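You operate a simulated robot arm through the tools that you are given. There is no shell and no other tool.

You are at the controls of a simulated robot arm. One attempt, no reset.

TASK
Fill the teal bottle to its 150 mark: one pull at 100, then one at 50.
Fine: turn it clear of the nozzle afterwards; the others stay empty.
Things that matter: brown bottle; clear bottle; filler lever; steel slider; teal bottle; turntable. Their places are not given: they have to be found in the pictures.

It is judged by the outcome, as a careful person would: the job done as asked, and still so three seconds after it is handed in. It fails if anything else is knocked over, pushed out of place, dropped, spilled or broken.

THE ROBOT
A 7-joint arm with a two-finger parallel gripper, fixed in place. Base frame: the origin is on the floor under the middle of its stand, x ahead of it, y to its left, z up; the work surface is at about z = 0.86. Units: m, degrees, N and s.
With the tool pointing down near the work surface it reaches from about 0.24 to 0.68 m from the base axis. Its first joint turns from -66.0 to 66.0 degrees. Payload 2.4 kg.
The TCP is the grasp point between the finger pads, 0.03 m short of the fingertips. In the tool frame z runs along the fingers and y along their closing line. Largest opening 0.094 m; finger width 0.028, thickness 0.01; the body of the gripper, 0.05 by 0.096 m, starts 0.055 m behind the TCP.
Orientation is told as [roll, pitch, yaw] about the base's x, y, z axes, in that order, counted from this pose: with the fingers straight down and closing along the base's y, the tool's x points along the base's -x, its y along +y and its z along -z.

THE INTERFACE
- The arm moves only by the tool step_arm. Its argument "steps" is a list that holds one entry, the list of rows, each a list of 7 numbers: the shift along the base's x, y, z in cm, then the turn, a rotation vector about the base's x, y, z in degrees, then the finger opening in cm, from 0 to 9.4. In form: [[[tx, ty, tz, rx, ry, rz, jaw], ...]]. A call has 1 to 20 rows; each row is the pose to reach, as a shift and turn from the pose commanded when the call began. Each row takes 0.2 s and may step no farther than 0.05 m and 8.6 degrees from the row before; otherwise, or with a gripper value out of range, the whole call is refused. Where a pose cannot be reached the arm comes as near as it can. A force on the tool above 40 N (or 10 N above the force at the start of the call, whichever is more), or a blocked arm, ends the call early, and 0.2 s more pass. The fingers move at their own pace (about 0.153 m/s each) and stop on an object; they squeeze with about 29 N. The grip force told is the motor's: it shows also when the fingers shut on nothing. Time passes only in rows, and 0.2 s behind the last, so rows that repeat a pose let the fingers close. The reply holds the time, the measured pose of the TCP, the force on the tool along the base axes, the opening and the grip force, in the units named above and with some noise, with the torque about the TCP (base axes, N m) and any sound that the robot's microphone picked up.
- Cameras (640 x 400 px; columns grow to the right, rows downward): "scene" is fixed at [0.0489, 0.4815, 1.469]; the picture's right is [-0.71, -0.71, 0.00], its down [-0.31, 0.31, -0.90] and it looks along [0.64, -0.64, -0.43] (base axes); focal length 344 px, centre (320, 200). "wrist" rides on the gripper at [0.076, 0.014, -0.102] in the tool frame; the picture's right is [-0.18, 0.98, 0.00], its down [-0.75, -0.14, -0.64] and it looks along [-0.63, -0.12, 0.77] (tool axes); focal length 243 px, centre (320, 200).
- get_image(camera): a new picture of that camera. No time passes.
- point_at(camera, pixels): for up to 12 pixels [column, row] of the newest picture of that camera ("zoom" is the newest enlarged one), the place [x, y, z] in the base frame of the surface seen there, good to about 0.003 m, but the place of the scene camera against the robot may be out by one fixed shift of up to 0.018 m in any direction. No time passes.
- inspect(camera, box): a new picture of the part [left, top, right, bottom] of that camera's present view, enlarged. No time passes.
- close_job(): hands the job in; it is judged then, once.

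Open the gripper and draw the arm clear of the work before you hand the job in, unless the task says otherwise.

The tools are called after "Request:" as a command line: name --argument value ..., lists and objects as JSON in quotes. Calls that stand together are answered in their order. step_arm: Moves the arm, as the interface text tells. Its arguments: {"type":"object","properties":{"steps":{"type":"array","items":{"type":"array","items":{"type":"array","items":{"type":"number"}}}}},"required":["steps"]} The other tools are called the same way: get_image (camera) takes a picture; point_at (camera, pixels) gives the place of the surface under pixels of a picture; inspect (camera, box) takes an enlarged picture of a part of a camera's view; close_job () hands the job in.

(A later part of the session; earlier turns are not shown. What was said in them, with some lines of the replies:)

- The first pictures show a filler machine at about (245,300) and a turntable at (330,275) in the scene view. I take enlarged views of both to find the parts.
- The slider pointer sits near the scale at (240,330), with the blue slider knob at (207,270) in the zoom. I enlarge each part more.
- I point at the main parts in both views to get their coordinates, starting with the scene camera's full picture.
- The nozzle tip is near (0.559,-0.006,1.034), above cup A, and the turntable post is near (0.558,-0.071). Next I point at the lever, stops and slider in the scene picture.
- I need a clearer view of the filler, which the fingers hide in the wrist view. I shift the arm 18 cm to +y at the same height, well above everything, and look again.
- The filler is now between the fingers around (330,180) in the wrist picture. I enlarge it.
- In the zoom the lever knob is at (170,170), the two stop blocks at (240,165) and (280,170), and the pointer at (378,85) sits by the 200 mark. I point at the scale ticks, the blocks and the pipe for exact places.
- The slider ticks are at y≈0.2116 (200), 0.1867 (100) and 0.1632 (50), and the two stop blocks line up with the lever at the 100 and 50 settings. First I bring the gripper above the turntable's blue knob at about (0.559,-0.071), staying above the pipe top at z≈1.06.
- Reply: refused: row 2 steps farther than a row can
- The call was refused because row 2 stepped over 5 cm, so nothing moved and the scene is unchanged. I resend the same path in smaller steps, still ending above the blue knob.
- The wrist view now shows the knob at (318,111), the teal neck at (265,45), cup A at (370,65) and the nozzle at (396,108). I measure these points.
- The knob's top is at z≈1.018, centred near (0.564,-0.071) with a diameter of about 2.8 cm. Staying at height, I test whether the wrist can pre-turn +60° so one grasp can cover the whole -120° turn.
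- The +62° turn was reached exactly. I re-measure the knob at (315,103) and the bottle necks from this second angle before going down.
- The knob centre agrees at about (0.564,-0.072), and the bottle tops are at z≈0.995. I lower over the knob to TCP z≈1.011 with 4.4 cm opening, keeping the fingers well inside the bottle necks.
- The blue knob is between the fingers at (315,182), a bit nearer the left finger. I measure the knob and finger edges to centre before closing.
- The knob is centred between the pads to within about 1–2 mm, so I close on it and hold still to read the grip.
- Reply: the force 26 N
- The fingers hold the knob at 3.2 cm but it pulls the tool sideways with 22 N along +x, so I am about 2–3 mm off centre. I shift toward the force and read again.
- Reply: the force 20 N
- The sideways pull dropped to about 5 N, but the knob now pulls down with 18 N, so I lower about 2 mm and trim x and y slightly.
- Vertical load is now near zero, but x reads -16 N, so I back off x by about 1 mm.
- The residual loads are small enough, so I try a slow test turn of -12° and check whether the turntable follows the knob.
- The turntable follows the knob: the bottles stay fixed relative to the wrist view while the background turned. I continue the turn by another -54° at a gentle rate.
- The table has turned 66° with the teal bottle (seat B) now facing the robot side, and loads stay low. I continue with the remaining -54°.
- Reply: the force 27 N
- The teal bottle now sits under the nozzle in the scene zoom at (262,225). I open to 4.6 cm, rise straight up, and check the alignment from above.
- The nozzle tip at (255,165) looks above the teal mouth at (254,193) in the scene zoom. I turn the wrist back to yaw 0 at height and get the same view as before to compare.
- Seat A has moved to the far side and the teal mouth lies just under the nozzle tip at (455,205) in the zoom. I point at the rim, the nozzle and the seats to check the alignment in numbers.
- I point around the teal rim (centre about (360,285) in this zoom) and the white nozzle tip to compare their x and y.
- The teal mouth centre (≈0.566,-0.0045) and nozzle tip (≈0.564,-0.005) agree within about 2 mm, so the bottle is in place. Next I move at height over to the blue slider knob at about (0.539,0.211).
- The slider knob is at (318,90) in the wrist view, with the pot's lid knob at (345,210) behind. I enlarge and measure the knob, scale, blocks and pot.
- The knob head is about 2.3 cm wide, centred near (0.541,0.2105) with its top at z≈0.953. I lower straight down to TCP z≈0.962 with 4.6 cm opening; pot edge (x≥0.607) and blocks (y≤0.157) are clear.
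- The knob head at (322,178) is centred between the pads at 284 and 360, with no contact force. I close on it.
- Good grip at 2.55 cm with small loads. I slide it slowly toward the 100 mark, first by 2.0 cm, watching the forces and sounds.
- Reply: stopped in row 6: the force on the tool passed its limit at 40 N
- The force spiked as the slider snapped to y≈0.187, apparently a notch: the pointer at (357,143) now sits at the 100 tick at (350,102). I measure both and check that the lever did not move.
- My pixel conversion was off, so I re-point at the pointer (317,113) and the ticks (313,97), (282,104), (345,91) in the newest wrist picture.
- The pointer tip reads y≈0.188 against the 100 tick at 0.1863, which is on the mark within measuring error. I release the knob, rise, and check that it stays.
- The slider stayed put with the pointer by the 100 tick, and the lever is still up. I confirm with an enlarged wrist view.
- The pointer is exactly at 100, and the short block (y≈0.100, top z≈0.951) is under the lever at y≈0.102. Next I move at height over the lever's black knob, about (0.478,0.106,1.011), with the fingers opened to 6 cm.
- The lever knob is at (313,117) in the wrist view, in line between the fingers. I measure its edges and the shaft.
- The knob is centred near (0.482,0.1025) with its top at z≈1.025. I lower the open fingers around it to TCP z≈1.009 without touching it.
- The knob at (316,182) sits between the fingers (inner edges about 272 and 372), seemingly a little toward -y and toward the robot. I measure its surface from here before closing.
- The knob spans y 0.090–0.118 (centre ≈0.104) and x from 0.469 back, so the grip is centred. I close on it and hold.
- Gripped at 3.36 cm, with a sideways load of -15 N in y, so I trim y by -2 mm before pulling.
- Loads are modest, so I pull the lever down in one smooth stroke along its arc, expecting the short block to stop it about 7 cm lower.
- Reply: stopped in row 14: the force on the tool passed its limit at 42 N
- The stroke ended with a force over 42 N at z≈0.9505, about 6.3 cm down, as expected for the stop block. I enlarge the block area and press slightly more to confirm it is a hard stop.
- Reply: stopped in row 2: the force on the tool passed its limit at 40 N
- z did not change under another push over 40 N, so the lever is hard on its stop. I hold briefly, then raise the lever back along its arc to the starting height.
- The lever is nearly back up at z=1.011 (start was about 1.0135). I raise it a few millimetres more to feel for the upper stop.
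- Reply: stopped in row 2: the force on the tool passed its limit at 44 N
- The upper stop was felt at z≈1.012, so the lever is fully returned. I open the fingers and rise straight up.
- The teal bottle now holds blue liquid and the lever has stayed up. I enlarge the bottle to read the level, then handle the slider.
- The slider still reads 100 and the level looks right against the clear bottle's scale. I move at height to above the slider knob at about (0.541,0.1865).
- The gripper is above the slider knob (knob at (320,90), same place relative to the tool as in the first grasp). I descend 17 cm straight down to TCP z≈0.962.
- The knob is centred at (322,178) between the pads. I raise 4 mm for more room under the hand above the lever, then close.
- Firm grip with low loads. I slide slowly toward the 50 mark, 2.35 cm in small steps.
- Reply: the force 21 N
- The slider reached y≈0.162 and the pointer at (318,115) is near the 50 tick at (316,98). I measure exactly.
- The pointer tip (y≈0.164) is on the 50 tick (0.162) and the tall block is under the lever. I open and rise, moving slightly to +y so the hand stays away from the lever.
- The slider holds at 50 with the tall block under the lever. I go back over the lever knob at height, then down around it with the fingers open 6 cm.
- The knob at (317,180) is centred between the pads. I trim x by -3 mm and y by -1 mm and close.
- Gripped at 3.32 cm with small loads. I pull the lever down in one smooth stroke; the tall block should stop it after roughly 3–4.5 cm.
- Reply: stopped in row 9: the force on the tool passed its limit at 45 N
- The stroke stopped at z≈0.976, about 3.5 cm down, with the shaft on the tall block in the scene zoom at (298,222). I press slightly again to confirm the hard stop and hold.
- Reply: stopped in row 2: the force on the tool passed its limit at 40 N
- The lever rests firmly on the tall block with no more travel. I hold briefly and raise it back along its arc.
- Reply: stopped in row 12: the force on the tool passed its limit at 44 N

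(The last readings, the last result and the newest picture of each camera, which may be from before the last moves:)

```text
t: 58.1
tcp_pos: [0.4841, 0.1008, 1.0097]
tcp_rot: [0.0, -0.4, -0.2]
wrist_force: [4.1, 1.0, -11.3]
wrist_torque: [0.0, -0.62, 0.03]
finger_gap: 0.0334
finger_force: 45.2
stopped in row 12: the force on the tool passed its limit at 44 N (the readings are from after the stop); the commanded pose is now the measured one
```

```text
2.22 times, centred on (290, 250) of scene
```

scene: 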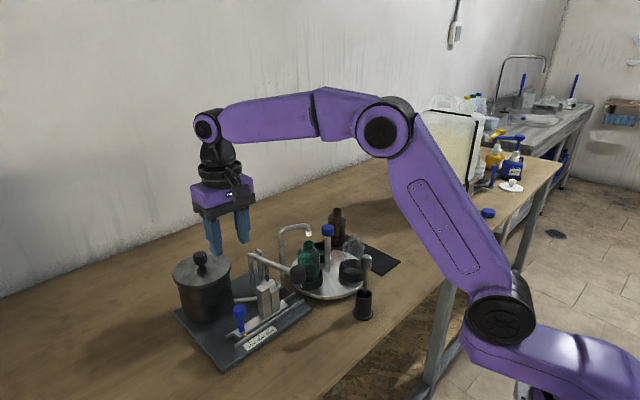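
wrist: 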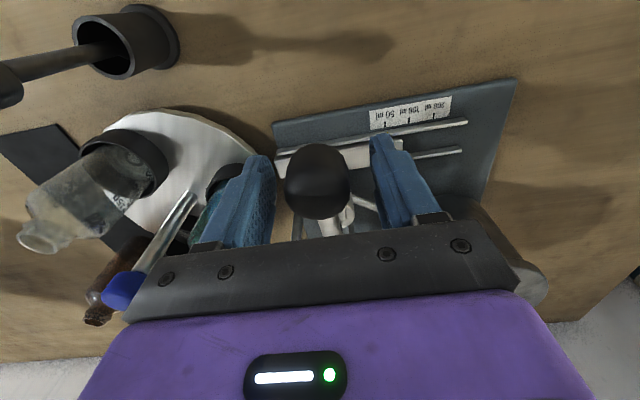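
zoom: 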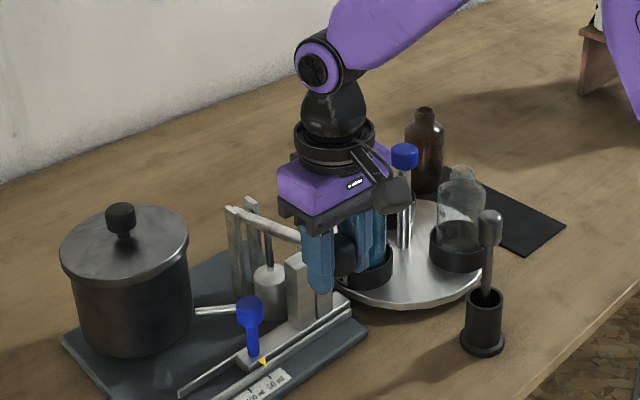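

The lever is back against its upper stop at z≈1.010. I open the fingers, rise clear, and look at the bottle's level.

Request:
step_arm --steps '[[[0, 0, 0, 0, 0, 0, 4], [0, 0.1, 0, 0, 0, 0, 6], [0, 0.1, 0, 0, 0, 0, 6], [0, 0.1, 2, 0, 0, 0, 6], [0, 0.1, 5, 0, 0, 0, 6], [0, 0.1, 8.5, 0, 0, 0, 6], [0, 0.1, 12, 0, 0, 0, 6], [0, 0.1, 12, 0, 0, 0, 6]]]'

Request:
inspect --camera "scene" --box '[285, 225, 375, 295]'

Request:
get_image --camera "wrist"

Request:
get_image --camera "scene"

```text
t: 59.9
tcp_pos: [0.4848, 0.1015, 1.1305]
tcp_rot: [-0.1, -0.4, -0.1]
wrist_force: [-0.6, -0.2, 0.3]
wrist_torque: [0.0, 0.01, 0.02]
finger_gap: 0.0597
finger_force: 0.1
```

```text
5.71 times, centred on (330, 260) of scene
```

zoom: 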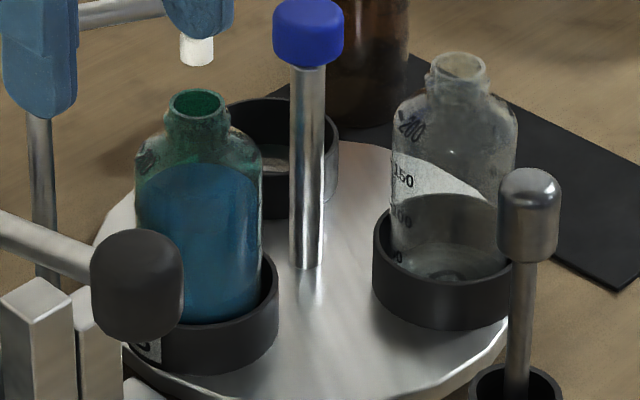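

```text
taken
```

wrist: 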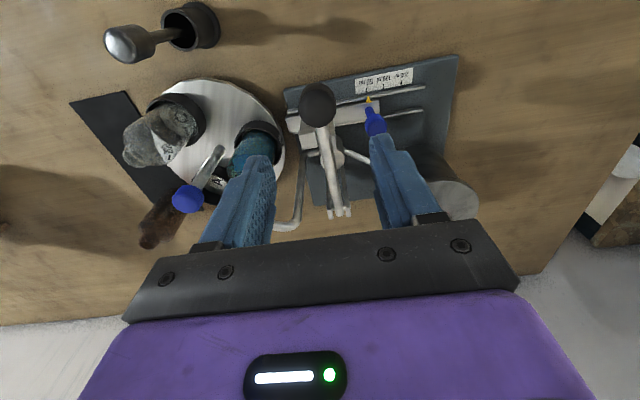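

```text
taken
```

scene: 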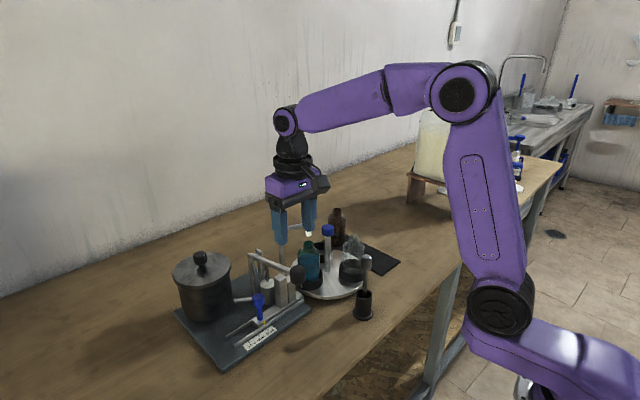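

The level has risen as expected. I enlarge the teal bottle to compare the liquid surface with the printed marks.

Request:
inspect --camera "scene" --box '[295, 235, 335, 290]'

Request:
inspect --camera "scene" --box '[335, 225, 375, 280]'

Request:
inspect --camera "wrist" --box '[110, 70, 300, 220]'

```text
7.27 times, centred on (315, 262) of scene
```

zoom: 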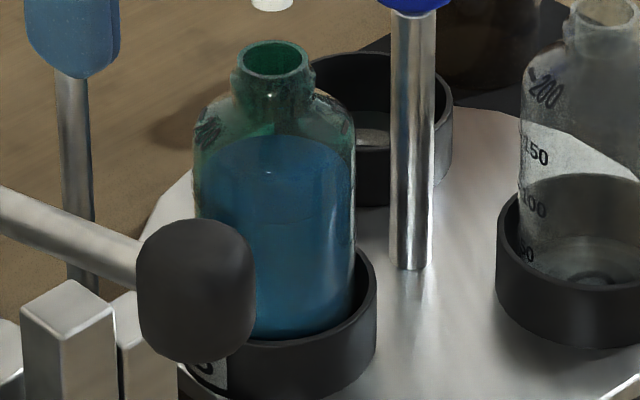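

```text
7.27 times, centred on (355, 252) of scene
```

zoom: 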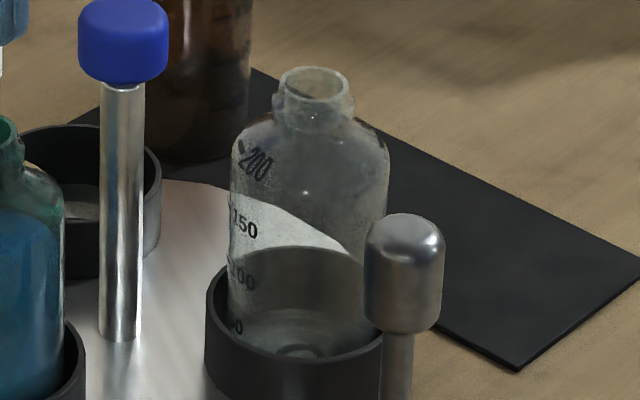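

```text
2.67 times, centred on (205, 145) of wrist
```

zoom: 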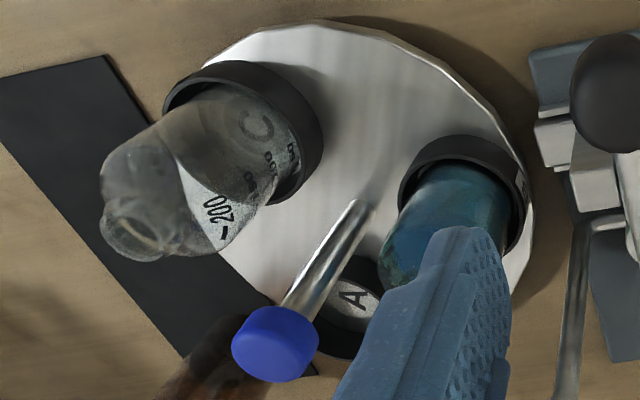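

I read heights directly: liquid surface points in the teal bottle and the printed marks on both bottles, using the scene picture.

Request:
inspect --camera "scene" --box '[295, 235, 335, 290]'

Request:
point_at --camera "zoom" --pixels '[[270, 150], [270, 178], [270, 205], [230, 178], [320, 178], [270, 250], [207, 130], [345, 128], [200, 180], [540, 155], [535, 208], [545, 90]]'

```text
7.27 times, centred on (315, 262) of scene
```

zoom: 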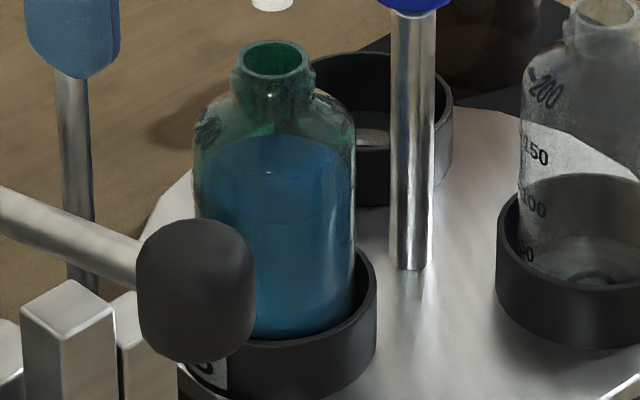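

```text
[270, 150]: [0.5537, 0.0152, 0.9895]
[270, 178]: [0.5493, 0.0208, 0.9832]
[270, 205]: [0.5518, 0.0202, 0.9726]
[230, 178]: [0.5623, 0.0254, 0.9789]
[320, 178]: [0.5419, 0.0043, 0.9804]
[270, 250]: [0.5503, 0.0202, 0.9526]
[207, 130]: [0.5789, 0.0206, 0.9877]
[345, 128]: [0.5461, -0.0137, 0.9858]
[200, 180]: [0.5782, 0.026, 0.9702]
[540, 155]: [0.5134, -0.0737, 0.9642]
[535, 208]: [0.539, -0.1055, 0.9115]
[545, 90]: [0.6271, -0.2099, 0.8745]
```

The surface's front edge (z≈0.965 in the scene frame) matches the height of the printed 150 mark (z≈0.964), so the fill is right. I move at height back over the turntable knob while turning the wrist to -58°, to turn the table back +120°.

Request:
step_arm --steps '[[[1, -2.2, 0, 0, 0, -7.25, 4.6], [2, -4.4, 0, 0, 0, -14.5, 4.6], [3, -6.6, 0, 0, 0, -21.75, 4.6], [4, -8.8, 0, 0, 0, -29, 4.6], [5, -11, 0, 0, 0, -36.25, 4.6], [6, -13.2, 0, 0, 0, -43.5, 4.6], [7, -15.4, 0, 0, 0, -50.75, 4.6], [8, -17.6, 0, 0, 0, -58, 4.6], [8, -17.6, 0, 0, 0, -58, 4.6]]]'

Request:
get_image --camera "wrist"

Request:
get_image --camera "scene"

```text
t: 61.9
tcp_pos: [0.5623, -0.0767, 1.1328]
tcp_rot: [0.0, -0.3, -58.1]
wrist_force: [-0.5, 0.5, 0.0]
wrist_torque: [0.0, 0.0, 0.02]
finger_gap: 0.0462
finger_force: 0.2
```

```text
taken
```

wrist: 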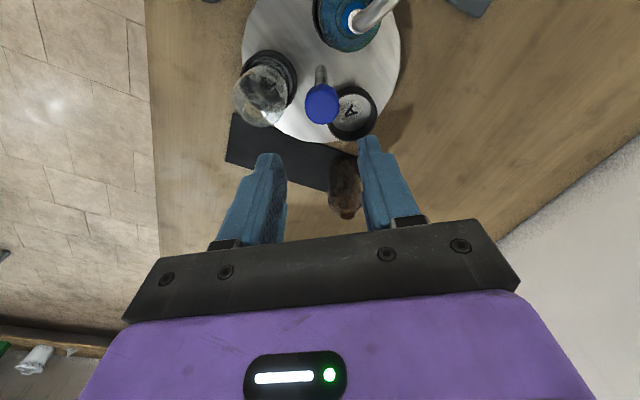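

```text
taken
```

scene: 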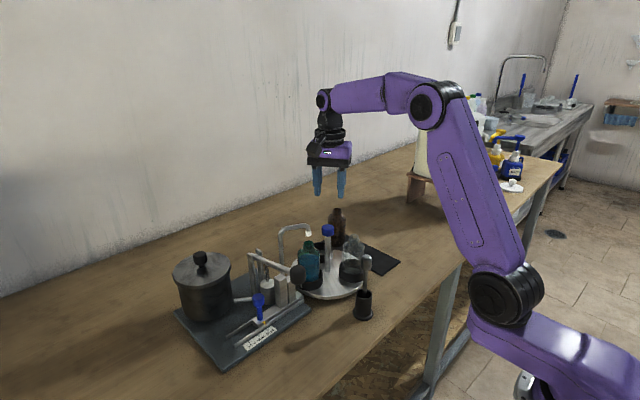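

The knob is at (322,103) in the wrist view, close to centred. I lower over it to z≈1.012, trimming toward the known grasp centre (0.565,-0.075).

Request:
step_arm --steps '[[[0.1, 0.08, -3, 0, 0, 0, 4.6], [0.2, 0.15, -6, 0, 0, 0, 4.6], [0.2, 0.15, -8, 0, 0, 0, 4.6], [0.2, 0.15, -9.5, 0, 0, 0, 4.6], [0.2, 0.15, -11, 0, 0, 0, 4.6], [0.2, 0.15, -12.1, 0, 0, 0, 4.6], [0.2, 0.15, -12.1, 0, 0, 0, 4.6]]]'

Request:
inspect --camera "wrist" --box '[200, 70, 440, 240]'

Request:
inspect --camera "scene" --box '[250, 160, 410, 310]'

```text
t: 63.5
tcp_pos: [0.5639, -0.074, 1.01]
tcp_rot: [0.2, -0.3, -58.0]
wrist_force: [0.0, 0.4, 1.0]
wrist_torque: [0.01, 0.01, 0.0]
finger_gap: 0.046
finger_force: 0.1
```

```text
2.35 times, centred on (320, 155) of wrist
```

zoom: 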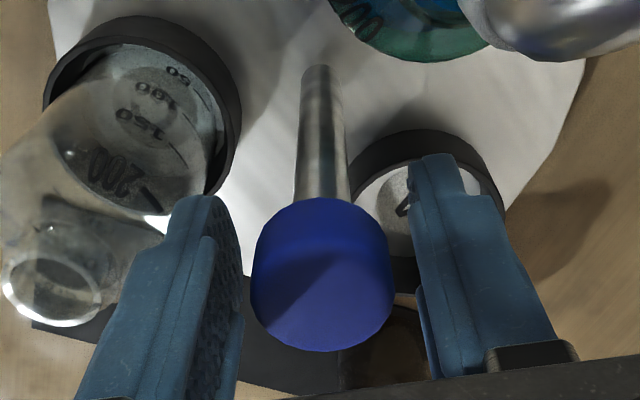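

```text
2.67 times, centred on (330, 235) of scene
```

zoom: 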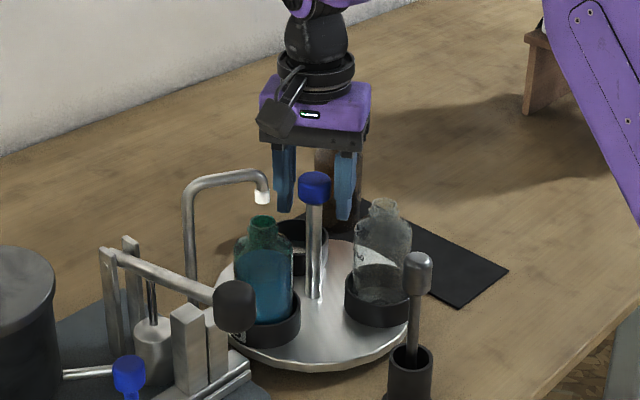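

The knob is about 1 mm off the middle of the pads, so I trim that and close on it.

Request:
step_arm --steps '[[[-0.08, -0.05, 0, 0, 0, 0, 4.6], [-0.08, -0.05, 0, 0, 0, 0, 3.6], [-0.08, -0.05, 0, 0, 0, 0, 1.5], [-0.08, -0.05, 0, 0, 0, 0, 1.5], [-0.08, -0.05, 0, 0, 0, 0, 1.5]]]'

```text
t: 64.7
tcp_pos: [0.5645, -0.0733, 1.0099]
tcp_rot: [0.1, -0.3, -58.0]
wrist_force: [8.4, 2.2, -3.7]
wrist_torque: [-0.29, 0.07, 0.06]
finger_gap: 0.0318
finger_force: 44.4
```

A clean grip with under 9 N side load. I turn the table gently by the first +60°, easing in so the liquid stays calm.

Request:
step_arm --steps '[[[0, 0, 0, 0, 0, 1, 1.5], [0, 0, 0, 0, 0, 3, 1.5], [0, 0, 0, 0, 0, 6, 1.5], [0, 0, 0, 0, 0, 9.5, 1.5], [0, 0, 0, 0, 0, 13, 1.5], [0, 0, 0, 0, 0, 17, 1.5], [0, 0, 0, 0, 0, 21, 1.5], [0, 0, 0, 0, 0, 25, 1.5], [0, 0, 0, 0, 0, 29, 1.5], [0, 0, 0, 0, 0, 33, 1.5], [0, 0, 0, 0, 0, 37, 1.5], [0, 0, 0, 0, 0, 41, 1.5], [0, 0, 0, 0, 0, 45, 1.5], [0, 0, 0, 0, 0, 49, 1.5], [0, 0, 0, 0, 0, 52.5, 1.5], [0, 0, 0, 0, 0, 55.5, 1.5], [0, 0, 0, 0, 0, 58, 1.5], [0, 0, 0, 0, 0, 59.5, 1.5], [0, 0, 0, 0, 0, 60, 1.5], [0, 0, 0, 0, 0, 60, 1.5]]]'

Request:
inspect --camera "scene" --box '[250, 160, 410, 310]'

```text
t: 68.9
tcp_pos: [0.5641, -0.0749, 1.0087]
tcp_rot: [0.0, -0.5, 2.0]
wrist_force: [12.3, -19.4, -4.5]
wrist_torque: [0.23, 0.11, 0.04]
finger_gap: 0.032
finger_force: 45.1
```

```text
2.67 times, centred on (330, 235) of scene
```

zoom: 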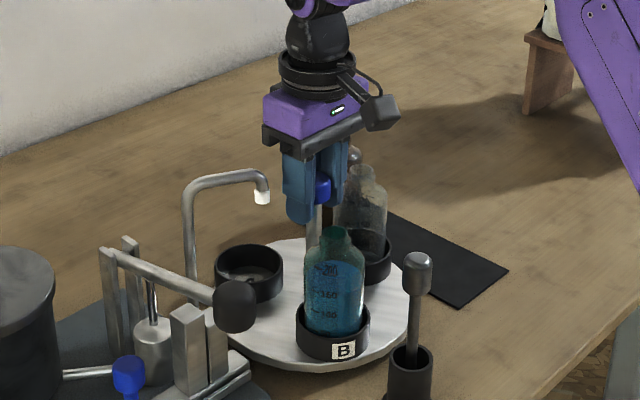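

The teal bottle's scale now faces the camera at about (330,295) in the zoom. I enlarge it to read the level.

Request:
inspect --camera "scene" --box '[355, 240, 400, 300]'

Request:
inspect --camera "scene" --box '[318, 240, 358, 292]'

```text
6.67 times, centred on (378, 270) of scene
```

zoom: 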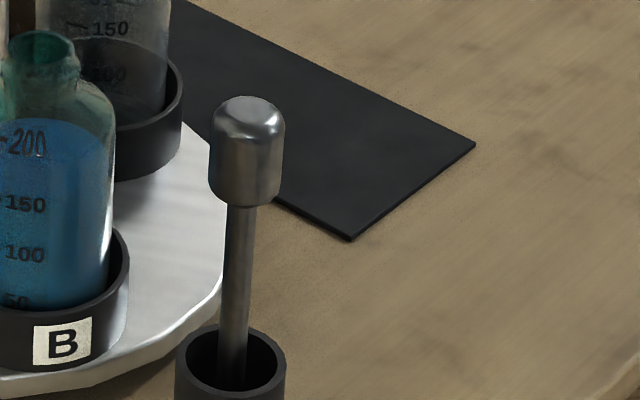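

```text
7.69 times, centred on (338, 266) of scene
```

zoom: 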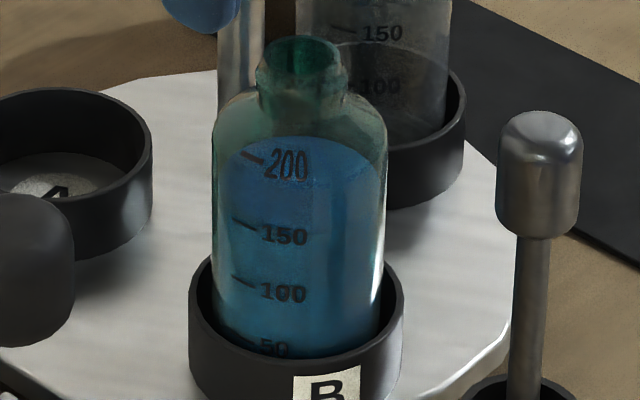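

The surface's front edge lines up with the 150 line at (280,235), so the fill is on the mark. I continue the turn by another +60°, easing the side load by a small shift.

Request:
step_arm --steps '[[[0.05, -0.08, 0, 0, 0, 1, 1.5], [0.1, -0.15, 0, 0, 0, 3, 1.5], [0.1, -0.15, 0, 0, 0, 6, 1.5], [0.1, -0.15, 0, 0, 0, 9.5, 1.5], [0.1, -0.15, 0, 0, 0, 13, 1.5], [0.1, -0.15, 0, 0, 0, 17, 1.5], [0.1, -0.15, 0, 0, 0, 21, 1.5], [0.1, -0.15, 0, 0, 0, 25, 1.5], [0.1, -0.15, 0, 0, 0, 29, 1.5], [0.1, -0.15, 0, 0, 0, 33, 1.5], [0.1, -0.15, 0, 0, 0, 37, 1.5], [0.1, -0.15, 0, 0, 0, 41, 1.5], [0.1, -0.15, 0, 0, 0, 45, 1.5], [0.1, -0.15, 0, 0, 0, 49, 1.5], [0.1, -0.15, 0, 0, 0, 52.5, 1.5], [0.1, -0.15, 0, 0, 0, 55.5, 1.5], [0.1, -0.15, 0, 0, 0, 58, 1.5], [0.1, -0.15, 0, 0, 0, 59.5, 1.5], [0.1, -0.15, 0, 0, 0, 60, 1.5], [0.1, -0.15, 0, 0, 0, 60, 1.5]]]'

Request:
inspect --camera "scene" --box '[250, 160, 410, 310]'

Request:
get_image --camera "wrist"

```text
t: 73.1
tcp_pos: [0.5645, -0.0756, 1.0092]
tcp_rot: [0.3, -0.3, 62.0]
wrist_force: [-14.0, -6.9, -3.8]
wrist_torque: [-0.63, -0.39, 0.1]
finger_gap: 0.032
finger_force: 44.7
```

```text
2.67 times, centred on (330, 235) of scene
```

zoom: 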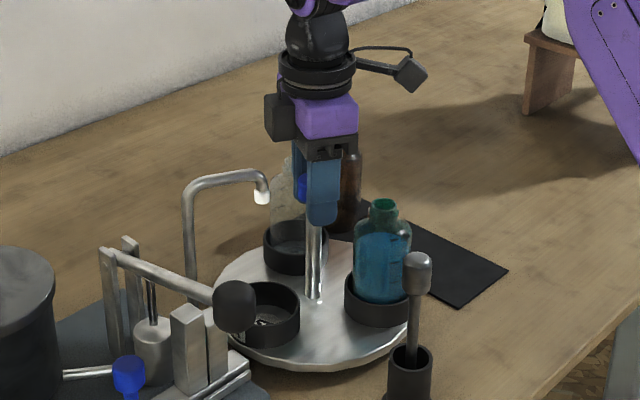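

```text
taken
```

wrist: 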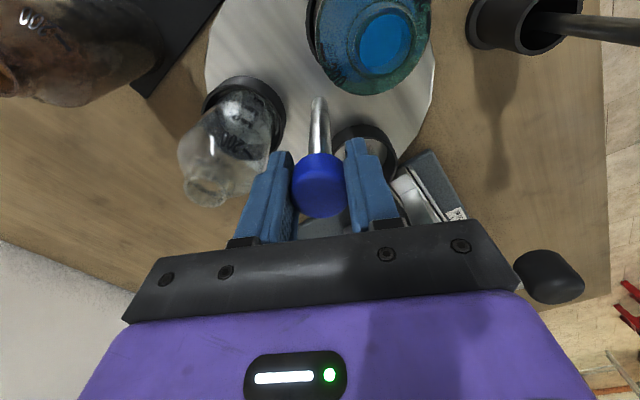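

The teal bottle is back on its original side with empty seat A under the nozzle. I relieve the side load a little, open to 4.4 cm, and rise straight up.

Request:
step_arm --steps '[[[-0.1, -0.05, 0, 0, 0, 0, 1.5], [-0.1, -0.05, 0, 0, 0, 0, 4.4], [-0.1, -0.05, 0, 0, 0, 0, 4.4], [-0.1, -0.05, 1.5, 0, 0, 0, 4.4], [-0.1, -0.05, 3.5, 0, 0, 0, 4.4], [-0.1, -0.05, 6, 0, 0, 0, 4.4], [-0.1, -0.05, 9, 0, 0, 0, 4.4], [-0.1, -0.05, 12, 0, 0, 0, 4.4], [-0.1, -0.05, 12, 0, 0, 0, 4.4]]]'

Request:
get_image --camera "wrist"

Request:
inspect --camera "scene" --box '[200, 190, 400, 330]'

```text
t: 75.1
tcp_pos: [0.5676, -0.075, 1.1306]
tcp_rot: [0.1, -0.3, 61.9]
wrist_force: [0.1, 0.3, -0.1]
wrist_torque: [0.02, 0.0, 0.02]
finger_gap: 0.044
finger_force: 0.0
```

```text
taken
```

wrist: 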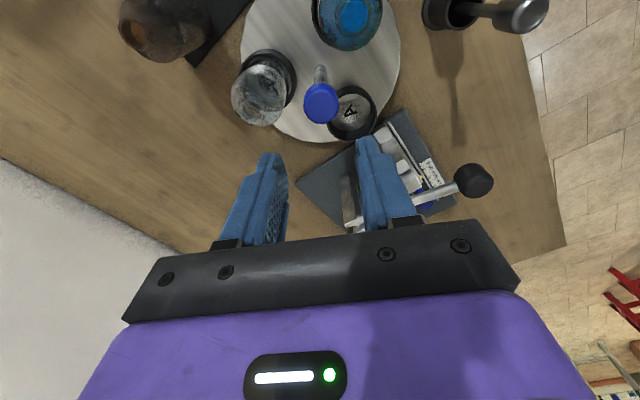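

```text
2.86 times, centred on (300, 260) of scene
```

zoom: 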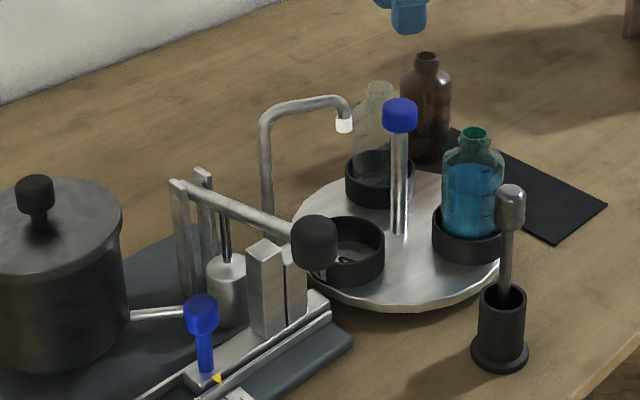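

Everything stands as wanted: teal bottle filled and clear of the nozzle, the other bottles untouched, lever up. I draw the arm up and back to its starting pose with the gripper open.

Request:
step_arm --steps '[[[0, 0, 2, 0, 0, -7.75, 5], [-3, 0.6, 4, 0, 0, -15.5, 6], [-6, 1.2, 6, 0, 0, -23.25, 7], [-9, 1.8, 7.5, 0, 0, -31, 8], [-12, 2.4, 9, 0, 0, -38.75, 9], [-15, 3, 9.4, 0, 0, -46.5, 9.4], [-18, 3.6, 9.4, 0, 0, -54.25, 9.4], [-21, 4.2, 9.4, 0, 0, -62, 9.4], [-21, 4.2, 9.4, 0, 0, -62, 9.4], [-21, 4.2, 9.4, 0, 0, -62, 9.4]]]'

Request:
get_image --camera "scene"

Request:
inspect --camera "wrist" --box '[200, 60, 520, 260]'

Request:
inspect --camera "scene" --box '[285, 195, 405, 305]'

```text
t: 77.3
tcp_pos: [0.3523, -0.0342, 1.2246]
tcp_rot: [0.0, -0.3, -0.1]
wrist_force: [0.1, -0.5, 0.4]
wrist_torque: [-0.01, -0.01, -0.01]
finger_gap: 0.0941
finger_force: 0.0
```

```text
taken
```

scene: 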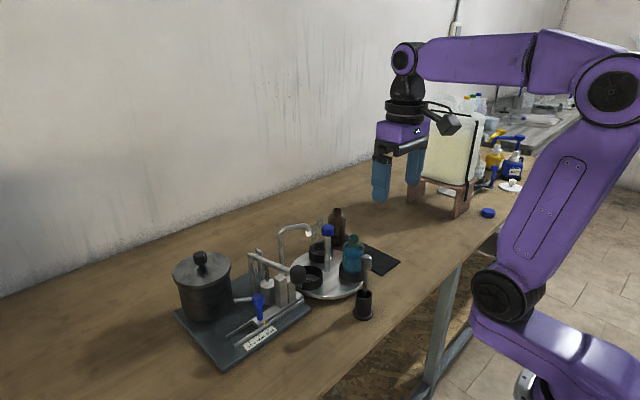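

```text
2.00 times, centred on (360, 160) of wrist
```

zoom: 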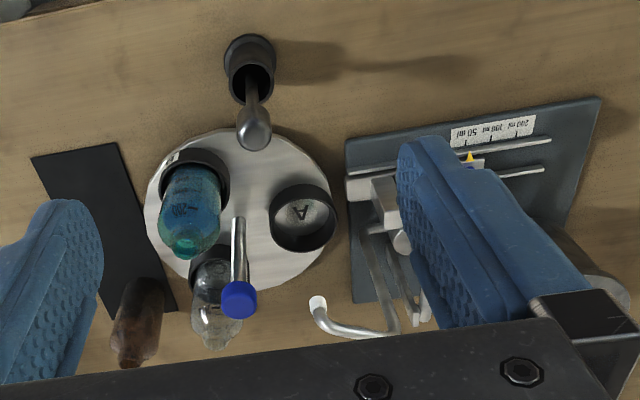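

```text
3.64 times, centred on (345, 250) of scene
```

zoom: 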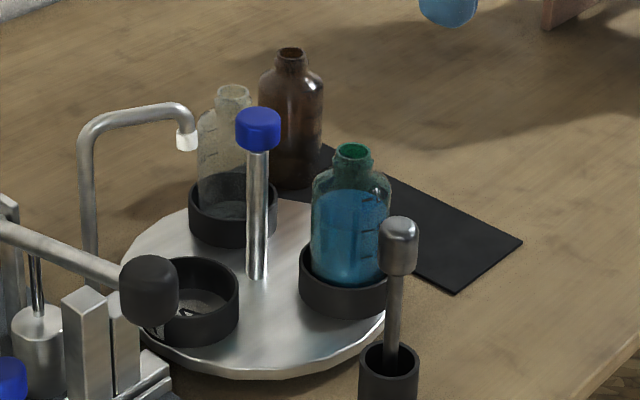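

The last pictures show the teal bottle filled and clear of the nozzle, with empty seat A under it. The clear and brown bottles are empty and in place, the lever is up, and the arm is back with the gripper open. I hand the job in.

Request:
close_job

```text
The job is handed in.
```

The teal bottle is filled to its 150 mark, from one full pull at 100 and one at 50, each down to the lever's stop. The level reads at 150 by comparing the liquid surface with the printed line in the pictures; I had no direct volume reading.

- **Turntable:** I turned it back so the teal bottle is clear of the nozzle, with the empty seat A under it.
- **Other bottles:** the clear and brown bottles are still empty and where they started.
- **Filler:** the lever is up, and the slider is left at 50.
- **Spills and arm:** the last pictures show no spill. The arm is back at its starting pose with the gripper open.
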